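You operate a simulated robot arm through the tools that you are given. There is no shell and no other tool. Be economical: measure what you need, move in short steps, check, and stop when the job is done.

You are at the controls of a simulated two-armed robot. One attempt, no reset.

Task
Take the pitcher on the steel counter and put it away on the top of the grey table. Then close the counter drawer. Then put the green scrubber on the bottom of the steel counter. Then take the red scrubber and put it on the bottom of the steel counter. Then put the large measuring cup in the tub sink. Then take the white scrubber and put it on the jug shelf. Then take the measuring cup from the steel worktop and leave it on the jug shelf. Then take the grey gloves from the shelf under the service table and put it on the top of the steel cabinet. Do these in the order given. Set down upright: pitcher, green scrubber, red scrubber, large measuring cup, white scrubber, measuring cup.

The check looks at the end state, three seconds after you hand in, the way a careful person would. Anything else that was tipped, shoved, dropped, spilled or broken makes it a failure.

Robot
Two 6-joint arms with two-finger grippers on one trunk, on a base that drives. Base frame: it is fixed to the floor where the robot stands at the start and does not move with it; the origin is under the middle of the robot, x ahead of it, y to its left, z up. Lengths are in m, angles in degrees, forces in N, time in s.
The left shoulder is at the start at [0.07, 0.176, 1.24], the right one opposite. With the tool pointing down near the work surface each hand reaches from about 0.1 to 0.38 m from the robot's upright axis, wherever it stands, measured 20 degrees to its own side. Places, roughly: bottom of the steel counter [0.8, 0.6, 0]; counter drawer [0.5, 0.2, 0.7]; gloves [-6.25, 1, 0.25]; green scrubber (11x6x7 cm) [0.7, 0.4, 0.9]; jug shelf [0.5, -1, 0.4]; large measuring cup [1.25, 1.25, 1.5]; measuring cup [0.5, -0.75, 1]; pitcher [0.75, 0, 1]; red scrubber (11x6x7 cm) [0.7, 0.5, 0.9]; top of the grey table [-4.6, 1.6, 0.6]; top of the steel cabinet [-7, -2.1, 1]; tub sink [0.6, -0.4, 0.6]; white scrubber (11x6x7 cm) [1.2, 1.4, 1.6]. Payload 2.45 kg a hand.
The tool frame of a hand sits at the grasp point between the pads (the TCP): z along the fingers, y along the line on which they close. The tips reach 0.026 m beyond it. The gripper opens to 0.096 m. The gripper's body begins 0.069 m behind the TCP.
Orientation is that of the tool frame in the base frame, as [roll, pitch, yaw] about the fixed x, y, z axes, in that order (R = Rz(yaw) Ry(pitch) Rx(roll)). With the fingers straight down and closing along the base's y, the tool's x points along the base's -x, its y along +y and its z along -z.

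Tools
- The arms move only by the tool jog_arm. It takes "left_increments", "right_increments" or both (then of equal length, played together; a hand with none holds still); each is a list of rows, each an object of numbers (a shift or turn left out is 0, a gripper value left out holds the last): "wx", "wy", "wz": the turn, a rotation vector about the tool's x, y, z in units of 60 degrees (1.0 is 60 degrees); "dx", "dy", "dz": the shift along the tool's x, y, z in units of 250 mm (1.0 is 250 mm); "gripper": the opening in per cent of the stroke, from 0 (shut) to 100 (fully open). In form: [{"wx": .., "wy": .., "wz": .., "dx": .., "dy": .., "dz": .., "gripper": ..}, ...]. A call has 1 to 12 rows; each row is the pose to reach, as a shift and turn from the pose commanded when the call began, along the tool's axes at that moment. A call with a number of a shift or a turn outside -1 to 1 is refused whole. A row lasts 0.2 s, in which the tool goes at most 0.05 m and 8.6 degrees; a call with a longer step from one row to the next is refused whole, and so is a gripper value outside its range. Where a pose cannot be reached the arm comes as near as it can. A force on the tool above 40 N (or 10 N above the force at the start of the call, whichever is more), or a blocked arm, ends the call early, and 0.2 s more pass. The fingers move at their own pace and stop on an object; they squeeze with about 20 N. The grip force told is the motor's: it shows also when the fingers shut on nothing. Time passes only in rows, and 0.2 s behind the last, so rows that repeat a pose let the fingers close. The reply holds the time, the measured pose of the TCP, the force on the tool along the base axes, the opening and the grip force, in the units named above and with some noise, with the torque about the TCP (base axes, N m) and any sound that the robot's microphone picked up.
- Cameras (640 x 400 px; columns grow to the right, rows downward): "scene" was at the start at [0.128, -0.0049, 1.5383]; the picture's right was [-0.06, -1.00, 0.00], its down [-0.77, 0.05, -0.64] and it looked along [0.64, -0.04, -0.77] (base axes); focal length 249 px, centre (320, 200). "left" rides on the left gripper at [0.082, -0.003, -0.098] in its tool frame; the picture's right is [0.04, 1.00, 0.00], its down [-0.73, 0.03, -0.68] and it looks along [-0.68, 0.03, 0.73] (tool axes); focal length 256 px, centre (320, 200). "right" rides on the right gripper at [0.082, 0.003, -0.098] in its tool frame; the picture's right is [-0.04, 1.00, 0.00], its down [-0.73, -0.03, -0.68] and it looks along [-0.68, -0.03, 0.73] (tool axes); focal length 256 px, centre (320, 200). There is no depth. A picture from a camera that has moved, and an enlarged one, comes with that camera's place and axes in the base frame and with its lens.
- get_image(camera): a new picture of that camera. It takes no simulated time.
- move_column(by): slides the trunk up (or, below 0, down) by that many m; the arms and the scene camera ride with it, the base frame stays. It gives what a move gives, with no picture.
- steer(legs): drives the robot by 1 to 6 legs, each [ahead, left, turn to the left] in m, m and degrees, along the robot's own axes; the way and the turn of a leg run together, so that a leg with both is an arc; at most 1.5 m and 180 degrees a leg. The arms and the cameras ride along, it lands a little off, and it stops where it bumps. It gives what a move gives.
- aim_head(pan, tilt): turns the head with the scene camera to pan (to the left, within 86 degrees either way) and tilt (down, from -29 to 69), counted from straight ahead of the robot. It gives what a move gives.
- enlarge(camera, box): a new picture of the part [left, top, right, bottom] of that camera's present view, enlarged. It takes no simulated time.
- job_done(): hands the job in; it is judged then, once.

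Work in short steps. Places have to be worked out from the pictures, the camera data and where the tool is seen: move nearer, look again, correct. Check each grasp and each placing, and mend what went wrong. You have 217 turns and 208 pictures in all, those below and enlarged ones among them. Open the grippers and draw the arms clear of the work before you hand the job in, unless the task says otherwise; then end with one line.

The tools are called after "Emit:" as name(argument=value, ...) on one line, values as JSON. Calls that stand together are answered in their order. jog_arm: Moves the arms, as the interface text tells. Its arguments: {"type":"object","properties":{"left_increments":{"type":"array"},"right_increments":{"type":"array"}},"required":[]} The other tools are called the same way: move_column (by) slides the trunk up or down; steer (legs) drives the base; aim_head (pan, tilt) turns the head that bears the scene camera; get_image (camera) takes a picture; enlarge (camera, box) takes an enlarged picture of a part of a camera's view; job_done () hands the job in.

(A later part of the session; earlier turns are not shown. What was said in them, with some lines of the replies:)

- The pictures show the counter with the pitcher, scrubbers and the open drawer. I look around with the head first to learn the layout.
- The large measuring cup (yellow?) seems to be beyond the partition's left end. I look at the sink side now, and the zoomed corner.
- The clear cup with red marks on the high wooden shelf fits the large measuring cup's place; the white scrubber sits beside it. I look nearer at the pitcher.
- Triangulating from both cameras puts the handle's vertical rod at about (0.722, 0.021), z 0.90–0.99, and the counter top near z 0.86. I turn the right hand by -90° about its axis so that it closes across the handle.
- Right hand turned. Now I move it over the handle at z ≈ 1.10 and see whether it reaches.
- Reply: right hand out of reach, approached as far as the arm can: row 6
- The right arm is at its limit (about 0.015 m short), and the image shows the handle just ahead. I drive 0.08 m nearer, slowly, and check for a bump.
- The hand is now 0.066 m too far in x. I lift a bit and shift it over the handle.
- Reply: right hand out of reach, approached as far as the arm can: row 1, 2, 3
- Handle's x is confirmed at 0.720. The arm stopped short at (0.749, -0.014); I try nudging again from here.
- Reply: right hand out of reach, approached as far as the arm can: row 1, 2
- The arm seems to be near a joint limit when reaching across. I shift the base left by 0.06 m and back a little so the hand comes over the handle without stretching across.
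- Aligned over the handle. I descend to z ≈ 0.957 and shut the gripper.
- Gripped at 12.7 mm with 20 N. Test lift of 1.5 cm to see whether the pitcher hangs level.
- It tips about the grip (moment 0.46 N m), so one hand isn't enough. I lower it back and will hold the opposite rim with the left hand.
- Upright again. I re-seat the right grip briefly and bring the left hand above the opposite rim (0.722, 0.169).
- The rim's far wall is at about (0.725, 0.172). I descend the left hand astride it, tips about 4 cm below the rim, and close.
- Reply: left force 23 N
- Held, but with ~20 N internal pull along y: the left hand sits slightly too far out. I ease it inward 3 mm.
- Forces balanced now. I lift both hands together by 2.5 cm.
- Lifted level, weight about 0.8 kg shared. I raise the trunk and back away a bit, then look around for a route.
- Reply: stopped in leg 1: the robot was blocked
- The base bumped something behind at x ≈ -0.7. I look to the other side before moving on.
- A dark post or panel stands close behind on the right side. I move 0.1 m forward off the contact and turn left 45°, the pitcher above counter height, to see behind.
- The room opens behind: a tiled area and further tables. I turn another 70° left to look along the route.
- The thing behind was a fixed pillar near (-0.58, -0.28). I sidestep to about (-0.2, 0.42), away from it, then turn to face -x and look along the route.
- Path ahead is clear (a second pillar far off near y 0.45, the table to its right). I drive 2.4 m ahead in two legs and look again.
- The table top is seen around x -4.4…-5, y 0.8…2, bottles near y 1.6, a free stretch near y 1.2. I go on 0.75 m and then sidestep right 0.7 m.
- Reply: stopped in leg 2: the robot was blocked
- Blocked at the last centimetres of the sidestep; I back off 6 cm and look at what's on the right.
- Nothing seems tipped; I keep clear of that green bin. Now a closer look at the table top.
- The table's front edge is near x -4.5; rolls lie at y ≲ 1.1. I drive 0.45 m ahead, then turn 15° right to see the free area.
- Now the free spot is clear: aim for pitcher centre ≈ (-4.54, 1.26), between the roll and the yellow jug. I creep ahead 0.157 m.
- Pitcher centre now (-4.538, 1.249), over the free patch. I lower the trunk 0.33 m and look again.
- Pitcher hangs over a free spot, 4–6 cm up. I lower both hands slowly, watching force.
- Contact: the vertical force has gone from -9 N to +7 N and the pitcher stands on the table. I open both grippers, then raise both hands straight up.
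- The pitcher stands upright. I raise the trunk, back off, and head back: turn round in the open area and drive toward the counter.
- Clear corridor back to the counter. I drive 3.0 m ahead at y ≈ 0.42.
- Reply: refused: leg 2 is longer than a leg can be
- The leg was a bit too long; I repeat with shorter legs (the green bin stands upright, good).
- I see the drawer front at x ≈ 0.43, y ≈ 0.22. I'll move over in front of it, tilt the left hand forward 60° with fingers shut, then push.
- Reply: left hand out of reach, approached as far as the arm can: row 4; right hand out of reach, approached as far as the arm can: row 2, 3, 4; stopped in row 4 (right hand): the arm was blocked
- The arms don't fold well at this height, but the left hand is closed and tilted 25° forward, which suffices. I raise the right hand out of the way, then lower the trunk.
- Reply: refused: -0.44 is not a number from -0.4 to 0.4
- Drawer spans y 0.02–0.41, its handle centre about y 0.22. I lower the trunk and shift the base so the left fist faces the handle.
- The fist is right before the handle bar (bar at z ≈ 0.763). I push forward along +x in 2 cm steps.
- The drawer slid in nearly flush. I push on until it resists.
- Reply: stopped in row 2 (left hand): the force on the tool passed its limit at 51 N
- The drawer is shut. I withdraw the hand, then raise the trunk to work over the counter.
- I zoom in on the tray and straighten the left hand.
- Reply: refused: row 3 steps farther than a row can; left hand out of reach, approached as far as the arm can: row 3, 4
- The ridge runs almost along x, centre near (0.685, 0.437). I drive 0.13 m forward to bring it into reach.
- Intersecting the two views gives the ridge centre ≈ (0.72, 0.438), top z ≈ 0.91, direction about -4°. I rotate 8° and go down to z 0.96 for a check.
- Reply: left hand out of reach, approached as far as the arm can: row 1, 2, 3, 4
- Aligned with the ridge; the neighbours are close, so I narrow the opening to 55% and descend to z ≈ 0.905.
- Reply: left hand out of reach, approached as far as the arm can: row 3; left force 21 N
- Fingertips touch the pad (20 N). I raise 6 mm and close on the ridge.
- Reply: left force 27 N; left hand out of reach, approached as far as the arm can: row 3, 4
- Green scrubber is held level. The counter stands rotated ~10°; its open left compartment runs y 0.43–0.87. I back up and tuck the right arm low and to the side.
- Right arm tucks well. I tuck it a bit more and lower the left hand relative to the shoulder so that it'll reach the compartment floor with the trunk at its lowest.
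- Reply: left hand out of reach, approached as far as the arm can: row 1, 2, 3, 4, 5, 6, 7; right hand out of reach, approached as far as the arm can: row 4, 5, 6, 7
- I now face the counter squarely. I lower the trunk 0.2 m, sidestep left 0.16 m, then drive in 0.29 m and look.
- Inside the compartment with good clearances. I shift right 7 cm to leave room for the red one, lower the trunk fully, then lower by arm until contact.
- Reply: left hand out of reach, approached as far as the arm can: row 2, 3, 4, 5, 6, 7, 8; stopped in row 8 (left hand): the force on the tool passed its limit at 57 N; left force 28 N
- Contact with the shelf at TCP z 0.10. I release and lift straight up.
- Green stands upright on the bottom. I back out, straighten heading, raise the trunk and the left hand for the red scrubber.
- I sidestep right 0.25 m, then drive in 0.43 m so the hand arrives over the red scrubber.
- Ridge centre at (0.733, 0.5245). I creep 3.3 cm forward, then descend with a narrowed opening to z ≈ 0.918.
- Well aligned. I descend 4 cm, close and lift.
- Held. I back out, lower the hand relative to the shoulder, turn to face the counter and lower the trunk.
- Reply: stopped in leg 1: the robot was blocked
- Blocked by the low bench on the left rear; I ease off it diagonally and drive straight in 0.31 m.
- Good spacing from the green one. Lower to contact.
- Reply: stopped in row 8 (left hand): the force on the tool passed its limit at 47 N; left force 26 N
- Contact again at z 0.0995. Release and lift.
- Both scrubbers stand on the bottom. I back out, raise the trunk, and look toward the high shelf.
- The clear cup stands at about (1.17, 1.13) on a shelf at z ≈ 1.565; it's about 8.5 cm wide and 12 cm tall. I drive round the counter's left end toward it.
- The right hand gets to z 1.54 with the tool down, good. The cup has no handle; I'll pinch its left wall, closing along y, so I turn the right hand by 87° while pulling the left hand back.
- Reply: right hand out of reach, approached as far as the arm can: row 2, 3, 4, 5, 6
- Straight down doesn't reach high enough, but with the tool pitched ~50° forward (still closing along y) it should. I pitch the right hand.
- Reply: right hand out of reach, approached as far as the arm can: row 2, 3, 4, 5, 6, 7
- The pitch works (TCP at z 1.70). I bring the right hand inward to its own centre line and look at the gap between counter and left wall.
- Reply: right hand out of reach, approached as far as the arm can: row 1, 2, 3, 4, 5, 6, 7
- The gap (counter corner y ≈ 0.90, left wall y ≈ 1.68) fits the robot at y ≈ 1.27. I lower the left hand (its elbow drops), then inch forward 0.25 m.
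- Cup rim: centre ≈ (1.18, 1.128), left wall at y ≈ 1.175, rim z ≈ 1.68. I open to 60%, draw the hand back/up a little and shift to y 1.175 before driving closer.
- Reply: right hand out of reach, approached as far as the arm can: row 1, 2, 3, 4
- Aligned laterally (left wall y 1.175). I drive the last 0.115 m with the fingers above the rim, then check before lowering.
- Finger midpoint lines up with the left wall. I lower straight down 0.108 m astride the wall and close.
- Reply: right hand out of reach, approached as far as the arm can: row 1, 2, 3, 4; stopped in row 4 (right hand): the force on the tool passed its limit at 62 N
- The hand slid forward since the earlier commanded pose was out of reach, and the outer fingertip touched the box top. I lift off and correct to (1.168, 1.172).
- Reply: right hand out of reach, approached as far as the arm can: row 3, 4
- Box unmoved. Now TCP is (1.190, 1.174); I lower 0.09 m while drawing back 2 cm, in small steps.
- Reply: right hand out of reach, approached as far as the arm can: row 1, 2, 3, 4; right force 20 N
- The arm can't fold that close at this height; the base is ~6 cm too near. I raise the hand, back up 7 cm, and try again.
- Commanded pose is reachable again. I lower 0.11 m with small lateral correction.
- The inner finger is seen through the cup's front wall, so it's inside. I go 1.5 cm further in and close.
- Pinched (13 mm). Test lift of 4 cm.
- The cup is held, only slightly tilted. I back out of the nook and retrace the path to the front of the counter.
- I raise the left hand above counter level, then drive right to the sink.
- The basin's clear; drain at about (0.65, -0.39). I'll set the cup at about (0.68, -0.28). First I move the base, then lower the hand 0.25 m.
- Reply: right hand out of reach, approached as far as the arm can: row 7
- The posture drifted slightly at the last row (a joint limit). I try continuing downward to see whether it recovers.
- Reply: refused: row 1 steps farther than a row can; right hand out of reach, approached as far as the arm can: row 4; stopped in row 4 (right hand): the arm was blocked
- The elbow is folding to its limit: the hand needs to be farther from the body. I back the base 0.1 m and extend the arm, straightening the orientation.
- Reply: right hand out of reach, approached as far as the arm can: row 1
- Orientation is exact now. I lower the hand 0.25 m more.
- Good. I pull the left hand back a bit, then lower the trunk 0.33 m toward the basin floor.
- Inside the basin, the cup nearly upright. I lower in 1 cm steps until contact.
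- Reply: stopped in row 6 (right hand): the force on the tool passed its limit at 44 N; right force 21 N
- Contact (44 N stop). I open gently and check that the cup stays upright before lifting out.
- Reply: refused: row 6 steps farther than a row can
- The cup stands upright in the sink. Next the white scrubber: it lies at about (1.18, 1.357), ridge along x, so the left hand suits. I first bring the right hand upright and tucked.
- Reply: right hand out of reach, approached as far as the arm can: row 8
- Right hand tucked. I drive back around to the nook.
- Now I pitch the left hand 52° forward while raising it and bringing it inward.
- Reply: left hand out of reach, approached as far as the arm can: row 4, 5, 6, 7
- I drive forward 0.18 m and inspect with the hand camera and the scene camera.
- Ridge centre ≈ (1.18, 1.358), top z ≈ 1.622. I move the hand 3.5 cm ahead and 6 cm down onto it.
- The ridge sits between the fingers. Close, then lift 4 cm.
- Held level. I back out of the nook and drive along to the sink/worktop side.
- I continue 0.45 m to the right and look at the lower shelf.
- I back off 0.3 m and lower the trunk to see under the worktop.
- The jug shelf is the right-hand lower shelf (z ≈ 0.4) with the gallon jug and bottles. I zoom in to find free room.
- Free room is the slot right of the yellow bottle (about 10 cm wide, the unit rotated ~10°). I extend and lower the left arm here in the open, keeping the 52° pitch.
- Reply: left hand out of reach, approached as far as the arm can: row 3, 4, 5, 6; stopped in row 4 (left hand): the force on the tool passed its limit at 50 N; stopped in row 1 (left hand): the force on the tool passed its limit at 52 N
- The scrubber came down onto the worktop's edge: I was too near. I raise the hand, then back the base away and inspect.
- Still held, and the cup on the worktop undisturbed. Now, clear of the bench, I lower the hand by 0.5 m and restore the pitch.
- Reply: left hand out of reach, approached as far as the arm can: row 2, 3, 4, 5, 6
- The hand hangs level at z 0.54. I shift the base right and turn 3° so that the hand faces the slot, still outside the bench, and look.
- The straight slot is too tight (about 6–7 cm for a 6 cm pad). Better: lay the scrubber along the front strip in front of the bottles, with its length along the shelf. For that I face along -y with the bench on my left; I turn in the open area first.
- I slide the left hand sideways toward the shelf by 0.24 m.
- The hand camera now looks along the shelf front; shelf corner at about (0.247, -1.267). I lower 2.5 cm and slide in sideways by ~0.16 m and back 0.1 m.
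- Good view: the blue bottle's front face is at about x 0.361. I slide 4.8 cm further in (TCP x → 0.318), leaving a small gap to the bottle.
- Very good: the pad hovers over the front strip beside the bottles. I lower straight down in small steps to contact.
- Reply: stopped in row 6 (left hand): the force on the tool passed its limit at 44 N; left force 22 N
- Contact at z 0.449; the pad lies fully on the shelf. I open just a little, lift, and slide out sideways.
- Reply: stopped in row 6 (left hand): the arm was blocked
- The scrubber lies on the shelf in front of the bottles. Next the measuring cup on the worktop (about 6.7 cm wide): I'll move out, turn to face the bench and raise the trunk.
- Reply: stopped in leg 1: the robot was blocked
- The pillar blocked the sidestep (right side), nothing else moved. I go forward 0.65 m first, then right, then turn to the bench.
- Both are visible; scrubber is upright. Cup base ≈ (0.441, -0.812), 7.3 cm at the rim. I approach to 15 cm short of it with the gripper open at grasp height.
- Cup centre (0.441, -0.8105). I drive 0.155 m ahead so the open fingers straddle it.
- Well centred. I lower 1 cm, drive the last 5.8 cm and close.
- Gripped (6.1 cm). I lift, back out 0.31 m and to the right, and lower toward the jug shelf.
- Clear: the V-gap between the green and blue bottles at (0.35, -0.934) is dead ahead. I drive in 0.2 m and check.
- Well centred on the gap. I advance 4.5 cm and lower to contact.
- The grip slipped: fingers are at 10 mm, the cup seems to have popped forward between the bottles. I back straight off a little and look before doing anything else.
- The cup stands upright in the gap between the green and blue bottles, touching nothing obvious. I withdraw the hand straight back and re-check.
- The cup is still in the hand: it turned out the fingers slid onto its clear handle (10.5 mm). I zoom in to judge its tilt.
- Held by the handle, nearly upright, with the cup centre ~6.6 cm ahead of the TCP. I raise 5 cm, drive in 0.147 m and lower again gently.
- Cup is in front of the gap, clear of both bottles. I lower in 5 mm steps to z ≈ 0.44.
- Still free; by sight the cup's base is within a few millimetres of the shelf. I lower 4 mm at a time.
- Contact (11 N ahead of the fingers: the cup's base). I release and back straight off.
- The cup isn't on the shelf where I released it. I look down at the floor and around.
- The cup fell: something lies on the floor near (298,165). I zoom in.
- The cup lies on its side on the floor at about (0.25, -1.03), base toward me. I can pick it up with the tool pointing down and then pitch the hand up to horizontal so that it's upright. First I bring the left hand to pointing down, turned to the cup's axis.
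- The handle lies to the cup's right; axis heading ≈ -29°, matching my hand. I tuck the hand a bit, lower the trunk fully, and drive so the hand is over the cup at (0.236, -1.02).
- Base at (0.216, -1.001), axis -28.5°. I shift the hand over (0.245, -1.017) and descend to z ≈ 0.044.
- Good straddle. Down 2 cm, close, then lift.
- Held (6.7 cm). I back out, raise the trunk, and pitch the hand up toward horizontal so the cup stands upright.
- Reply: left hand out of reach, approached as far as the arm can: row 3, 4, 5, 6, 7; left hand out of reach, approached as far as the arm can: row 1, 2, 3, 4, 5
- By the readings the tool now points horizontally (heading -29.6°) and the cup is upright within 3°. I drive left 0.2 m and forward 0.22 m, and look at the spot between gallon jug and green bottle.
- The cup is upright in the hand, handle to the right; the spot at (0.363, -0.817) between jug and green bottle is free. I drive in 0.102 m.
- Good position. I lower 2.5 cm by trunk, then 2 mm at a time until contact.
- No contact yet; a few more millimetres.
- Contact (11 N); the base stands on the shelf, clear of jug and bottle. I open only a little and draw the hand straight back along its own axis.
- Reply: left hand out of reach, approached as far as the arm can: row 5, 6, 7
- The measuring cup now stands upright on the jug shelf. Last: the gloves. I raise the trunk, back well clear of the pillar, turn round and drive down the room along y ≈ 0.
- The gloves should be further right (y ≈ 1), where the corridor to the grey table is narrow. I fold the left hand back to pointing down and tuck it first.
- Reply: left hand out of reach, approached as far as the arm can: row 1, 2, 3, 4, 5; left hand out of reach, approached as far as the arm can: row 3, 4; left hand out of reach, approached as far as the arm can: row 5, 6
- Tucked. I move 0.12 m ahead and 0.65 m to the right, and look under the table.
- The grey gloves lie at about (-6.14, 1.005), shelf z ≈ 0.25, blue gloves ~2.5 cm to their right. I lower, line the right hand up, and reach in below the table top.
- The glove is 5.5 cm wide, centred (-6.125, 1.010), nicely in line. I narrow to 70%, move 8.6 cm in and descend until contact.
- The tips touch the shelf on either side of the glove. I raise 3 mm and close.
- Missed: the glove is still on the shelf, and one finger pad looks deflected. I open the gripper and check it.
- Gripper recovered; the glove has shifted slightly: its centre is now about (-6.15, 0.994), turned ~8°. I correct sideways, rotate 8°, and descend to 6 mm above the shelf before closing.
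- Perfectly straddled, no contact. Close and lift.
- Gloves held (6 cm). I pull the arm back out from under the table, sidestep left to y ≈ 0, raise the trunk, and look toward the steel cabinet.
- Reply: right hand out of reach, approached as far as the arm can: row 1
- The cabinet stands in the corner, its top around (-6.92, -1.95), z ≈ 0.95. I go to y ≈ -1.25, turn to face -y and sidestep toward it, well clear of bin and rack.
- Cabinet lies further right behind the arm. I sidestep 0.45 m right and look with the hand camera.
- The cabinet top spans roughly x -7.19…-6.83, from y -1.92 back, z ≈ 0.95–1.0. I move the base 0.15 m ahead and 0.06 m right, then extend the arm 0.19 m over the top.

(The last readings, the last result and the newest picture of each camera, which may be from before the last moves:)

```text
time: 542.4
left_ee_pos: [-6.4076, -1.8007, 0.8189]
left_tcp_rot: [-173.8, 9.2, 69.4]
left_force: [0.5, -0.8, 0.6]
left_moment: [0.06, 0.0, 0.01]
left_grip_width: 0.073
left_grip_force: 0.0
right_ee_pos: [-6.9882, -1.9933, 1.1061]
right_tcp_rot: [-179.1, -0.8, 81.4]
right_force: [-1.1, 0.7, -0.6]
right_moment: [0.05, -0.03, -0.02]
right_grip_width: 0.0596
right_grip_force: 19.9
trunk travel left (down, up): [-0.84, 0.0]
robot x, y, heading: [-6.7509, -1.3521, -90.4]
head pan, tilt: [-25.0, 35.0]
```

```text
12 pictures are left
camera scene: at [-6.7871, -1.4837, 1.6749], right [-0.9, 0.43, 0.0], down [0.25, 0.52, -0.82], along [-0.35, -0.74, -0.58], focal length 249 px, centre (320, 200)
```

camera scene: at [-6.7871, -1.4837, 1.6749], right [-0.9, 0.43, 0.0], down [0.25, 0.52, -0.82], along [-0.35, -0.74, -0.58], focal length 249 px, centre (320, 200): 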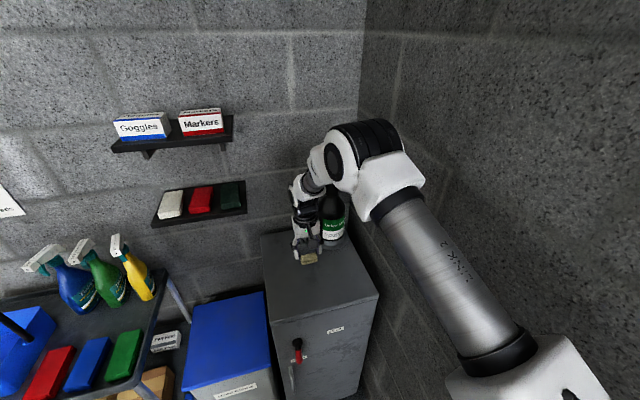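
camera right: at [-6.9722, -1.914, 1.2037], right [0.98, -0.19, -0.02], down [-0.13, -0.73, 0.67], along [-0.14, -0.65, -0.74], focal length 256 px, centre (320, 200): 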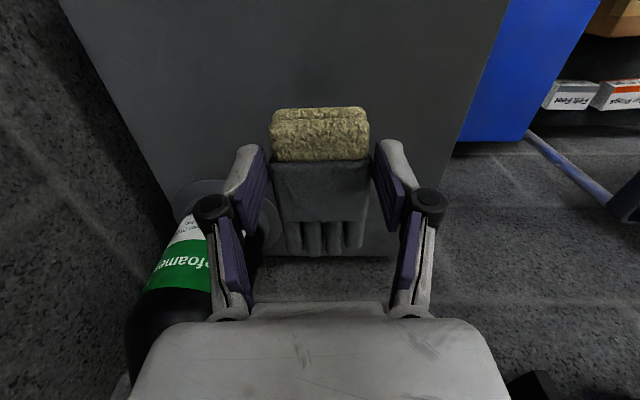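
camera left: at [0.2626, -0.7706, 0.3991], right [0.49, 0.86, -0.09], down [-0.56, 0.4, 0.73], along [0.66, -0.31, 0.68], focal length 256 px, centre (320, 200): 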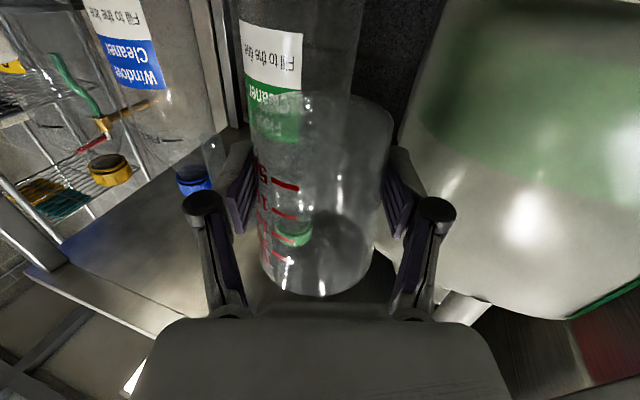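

Hand is over the top; a bottle stands to the right-rear. I shift 3 cm away from it, then lower by 0.08 m and continue to contact.

Emit:
jog_arm(right_increments=[{"dx": 0.064, "dy": 0.047}, {"dx": 0.128, "dy": 0.094}])

Emit:
move_column(by=-0.07)

Emit:
jog_arm(right_increments=[{"dz": 0.03}, {"dz": 0.06}, {"dz": 0.09}, {"dz": 0.12}, {"dz": 0.15}, {"dz": 0.18}, {"dz": 0.21}, {"dz": 0.24}, {"dz": 0.27}, {"dz": 0.3}])

Emit:
get_image(camera="scene")

```text
time: 543.0
left_ee_pos: [-6.4069, -1.7995, 0.8174]
left_tcp_rot: [-173.7, 9.3, 69.3]
left_force: [-0.5, 0.2, -0.1]
left_moment: [0.03, 0.02, 0.01]
left_grip_width: 0.0728
left_grip_force: 0.1
right_ee_pos: [-6.957, -1.9644, 1.1055]
right_tcp_rot: [-178.9, -0.7, 81.6]
right_force: [0.0, 1.0, -1.1]
right_moment: [0.02, 0.04, 0.01]
right_grip_width: 0.0597
right_grip_force: 19.8
trunk travel left (down, up): [-0.84, 0.0]
robot x, y, heading: [-6.7491, -1.3507, -90.7]
head pan, tilt: [-25.0, 35.0]
```

```text
time: 544.0
left_ee_pos: [-6.4058, -1.7999, 0.749]
left_tcp_rot: [-173.8, 9.3, 69.4]
left_force: [0.5, 0.6, -0.7]
left_moment: [0.0, -0.02, 0.0]
left_grip_width: 0.0729
left_grip_force: 0.0
right_ee_pos: [-6.9584, -1.964, 1.035]
right_tcp_rot: [-179.1, -0.7, 81.5]
right_force: [1.2, -0.5, -1.7]
right_moment: [-0.01, 0.0, 0.02]
right_grip_width: 0.0594
right_grip_force: 20.1
trunk travel left (down, up): [-0.77, 0.07]
robot x, y, heading: [-6.7481, -1.3523, -90.4]
head pan, tilt: [-25.0, 35.0]
```

```text
time: 546.1
left_ee_pos: [-6.4049, -1.797, 0.7506]
left_tcp_rot: [-173.8, 9.5, 69.4]
left_force: [0.6, 0.4, 0.5]
left_moment: [0.02, -0.04, 0.0]
left_grip_width: 0.0732
left_grip_force: 0.2
right_ee_pos: [-6.9572, -1.9597, 0.974]
right_tcp_rot: [-179.0, -0.4, 81.5]
right_force: [2.8, 11.1, 21.0]
right_moment: [0.1, -0.78, 0.47]
right_grip_width: 0.0595
right_grip_force: 19.5
trunk travel left (down, up): [-0.77, 0.07]
robot x, y, heading: [-6.7498, -1.3513, -90.0]
head pan, tilt: [-25.0, 35.0]
stopped in row 10 (right hand): the force on the tool passed its limit at 42 N (the readings are from after the stop); the commanded pose is now the measured one
```

```text
11 pictures are left
camera scene: at [-6.7848, -1.4759, 1.6056], right [-0.9, 0.43, 0.0], down [0.25, 0.52, -0.82], along [-0.35, -0.74, -0.57], focal length 249 px, centre (320, 200)
```

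scene: 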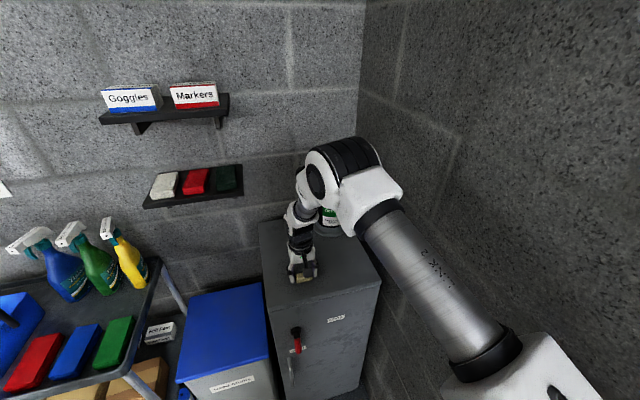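

Contact with the cabinet top, gloves well inside the edges. I release and lift straight up.

Emit:
jog_arm(right_increments=[{"dz": -0.015, "gripper": 90}, {"dz": -0.015, "gripper": 90}, {"dz": -0.015, "gripper": 90}, {"dz": -0.12}, {"dz": -0.28}, {"dz": -0.44}])

Emit:
get_image(camera="right")

```text
time: 547.5
left_ee_pos: [-6.4055, -1.7978, 0.7491]
left_tcp_rot: [-173.8, 9.3, 69.4]
left_force: [0.7, 0.0, 0.5]
left_moment: [0.0, -0.03, 0.0]
left_grip_width: 0.0734
left_grip_force: 0.2
right_ee_pos: [-6.955, -1.9651, 1.0814]
right_tcp_rot: [-179.0, -0.5, 81.6]
right_force: [-0.5, 0.5, -0.4]
right_moment: [0.01, 0.02, 0.02]
right_grip_width: 0.0866
right_grip_force: 0.1
trunk travel left (down, up): [-0.77, 0.07]
robot x, y, heading: [-6.7492, -1.3535, -90.4]
head pan, tilt: [-25.0, 35.0]
```

```text
10 pictures are left
camera right: at [-6.9399, -1.885, 1.1791], right [0.98, -0.19, -0.02], down [-0.13, -0.73, 0.67], along [-0.14, -0.66, -0.74], focal length 256 px, centre (320, 200)
```

right: 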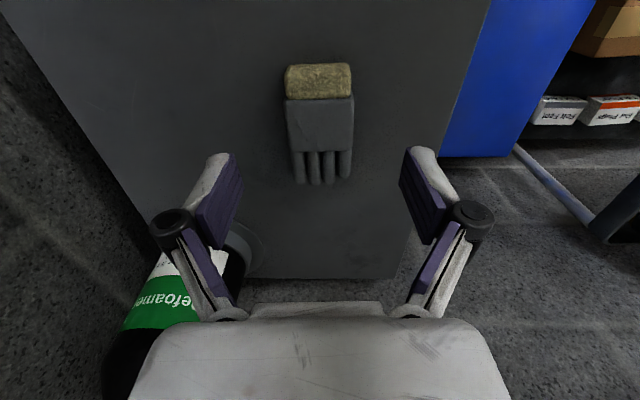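

The gloves lie flat on the cabinet top. I back the base off, open both grippers, and hand in.

Emit:
steer(legs=[[-0.25, 0.05, 0]])

Emit:
jog_arm(left_increments=[{"gripper": 100}, {"gripper": 100}, {"gripper": 100}], right_increments=[{"gripper": 100}, {"gripper": 100}, {"gripper": 100}])

Emit:
get_image(camera="scene")

```text
time: 549.3
left_ee_pos: [-6.3563, -1.552, 0.7485]
left_tcp_rot: [-173.7, 9.3, 69.0]
left_force: [0.5, -0.4, 0.2]
left_moment: [0.0, 0.0, 0.0]
left_grip_width: 0.0728
left_grip_force: 0.0
right_ee_pos: [-6.9058, -1.7144, 1.0798]
right_tcp_rot: [-179.1, -0.6, 81.3]
right_force: [-0.3, -0.8, 0.1]
right_moment: [0.0, 0.0, -0.02]
right_grip_width: 0.0865
right_grip_force: 0.1
trunk travel left (down, up): [-0.77, 0.07]
robot x, y, heading: [-6.6956, -1.0996, -90.9]
head pan, tilt: [-25.0, 35.0]
```

```text
time: 550.1
left_ee_pos: [-6.3557, -1.5521, 0.7494]
left_tcp_rot: [-173.8, 9.2, 69.1]
left_force: [0.1, -0.3, 0.8]
left_moment: [-0.02, -0.01, 0.03]
left_grip_width: 0.0961
left_grip_force: 0.0
right_ee_pos: [-6.9057, -1.7134, 1.0809]
right_tcp_rot: [-179.0, -0.5, 81.2]
right_force: [0.2, -0.1, 0.2]
right_moment: [0.02, -0.01, -0.01]
right_grip_width: 0.0958
right_grip_force: 0.0
trunk travel left (down, up): [-0.77, 0.07]
robot x, y, heading: [-6.6958, -1.1018, -91.2]
head pan, tilt: [-25.0, 35.0]
```

```text
9 pictures are left
camera scene: at [-6.7342, -1.2299, 1.6052], right [-0.9, 0.43, 0.0], down [0.25, 0.52, -0.82], along [-0.36, -0.74, -0.57], focal length 249 px, centre (320, 200)
```

scene: 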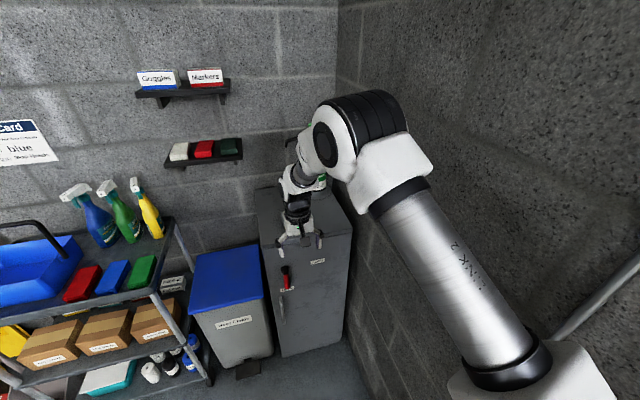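

Everything is placed, the grippers are open and the arms are clear, so I hand in the job.

Emit:
job_done()

```text
The job is handed in.
```

All eight steps are done in the order given and the job is handed in. The measuring cup fell to the floor on my first try at the jug shelf; I picked it up and stood it upright there. The base also touched the green bin and the low bench while driving; the bin looked upright afterwards, but I took no later picture of the bench.
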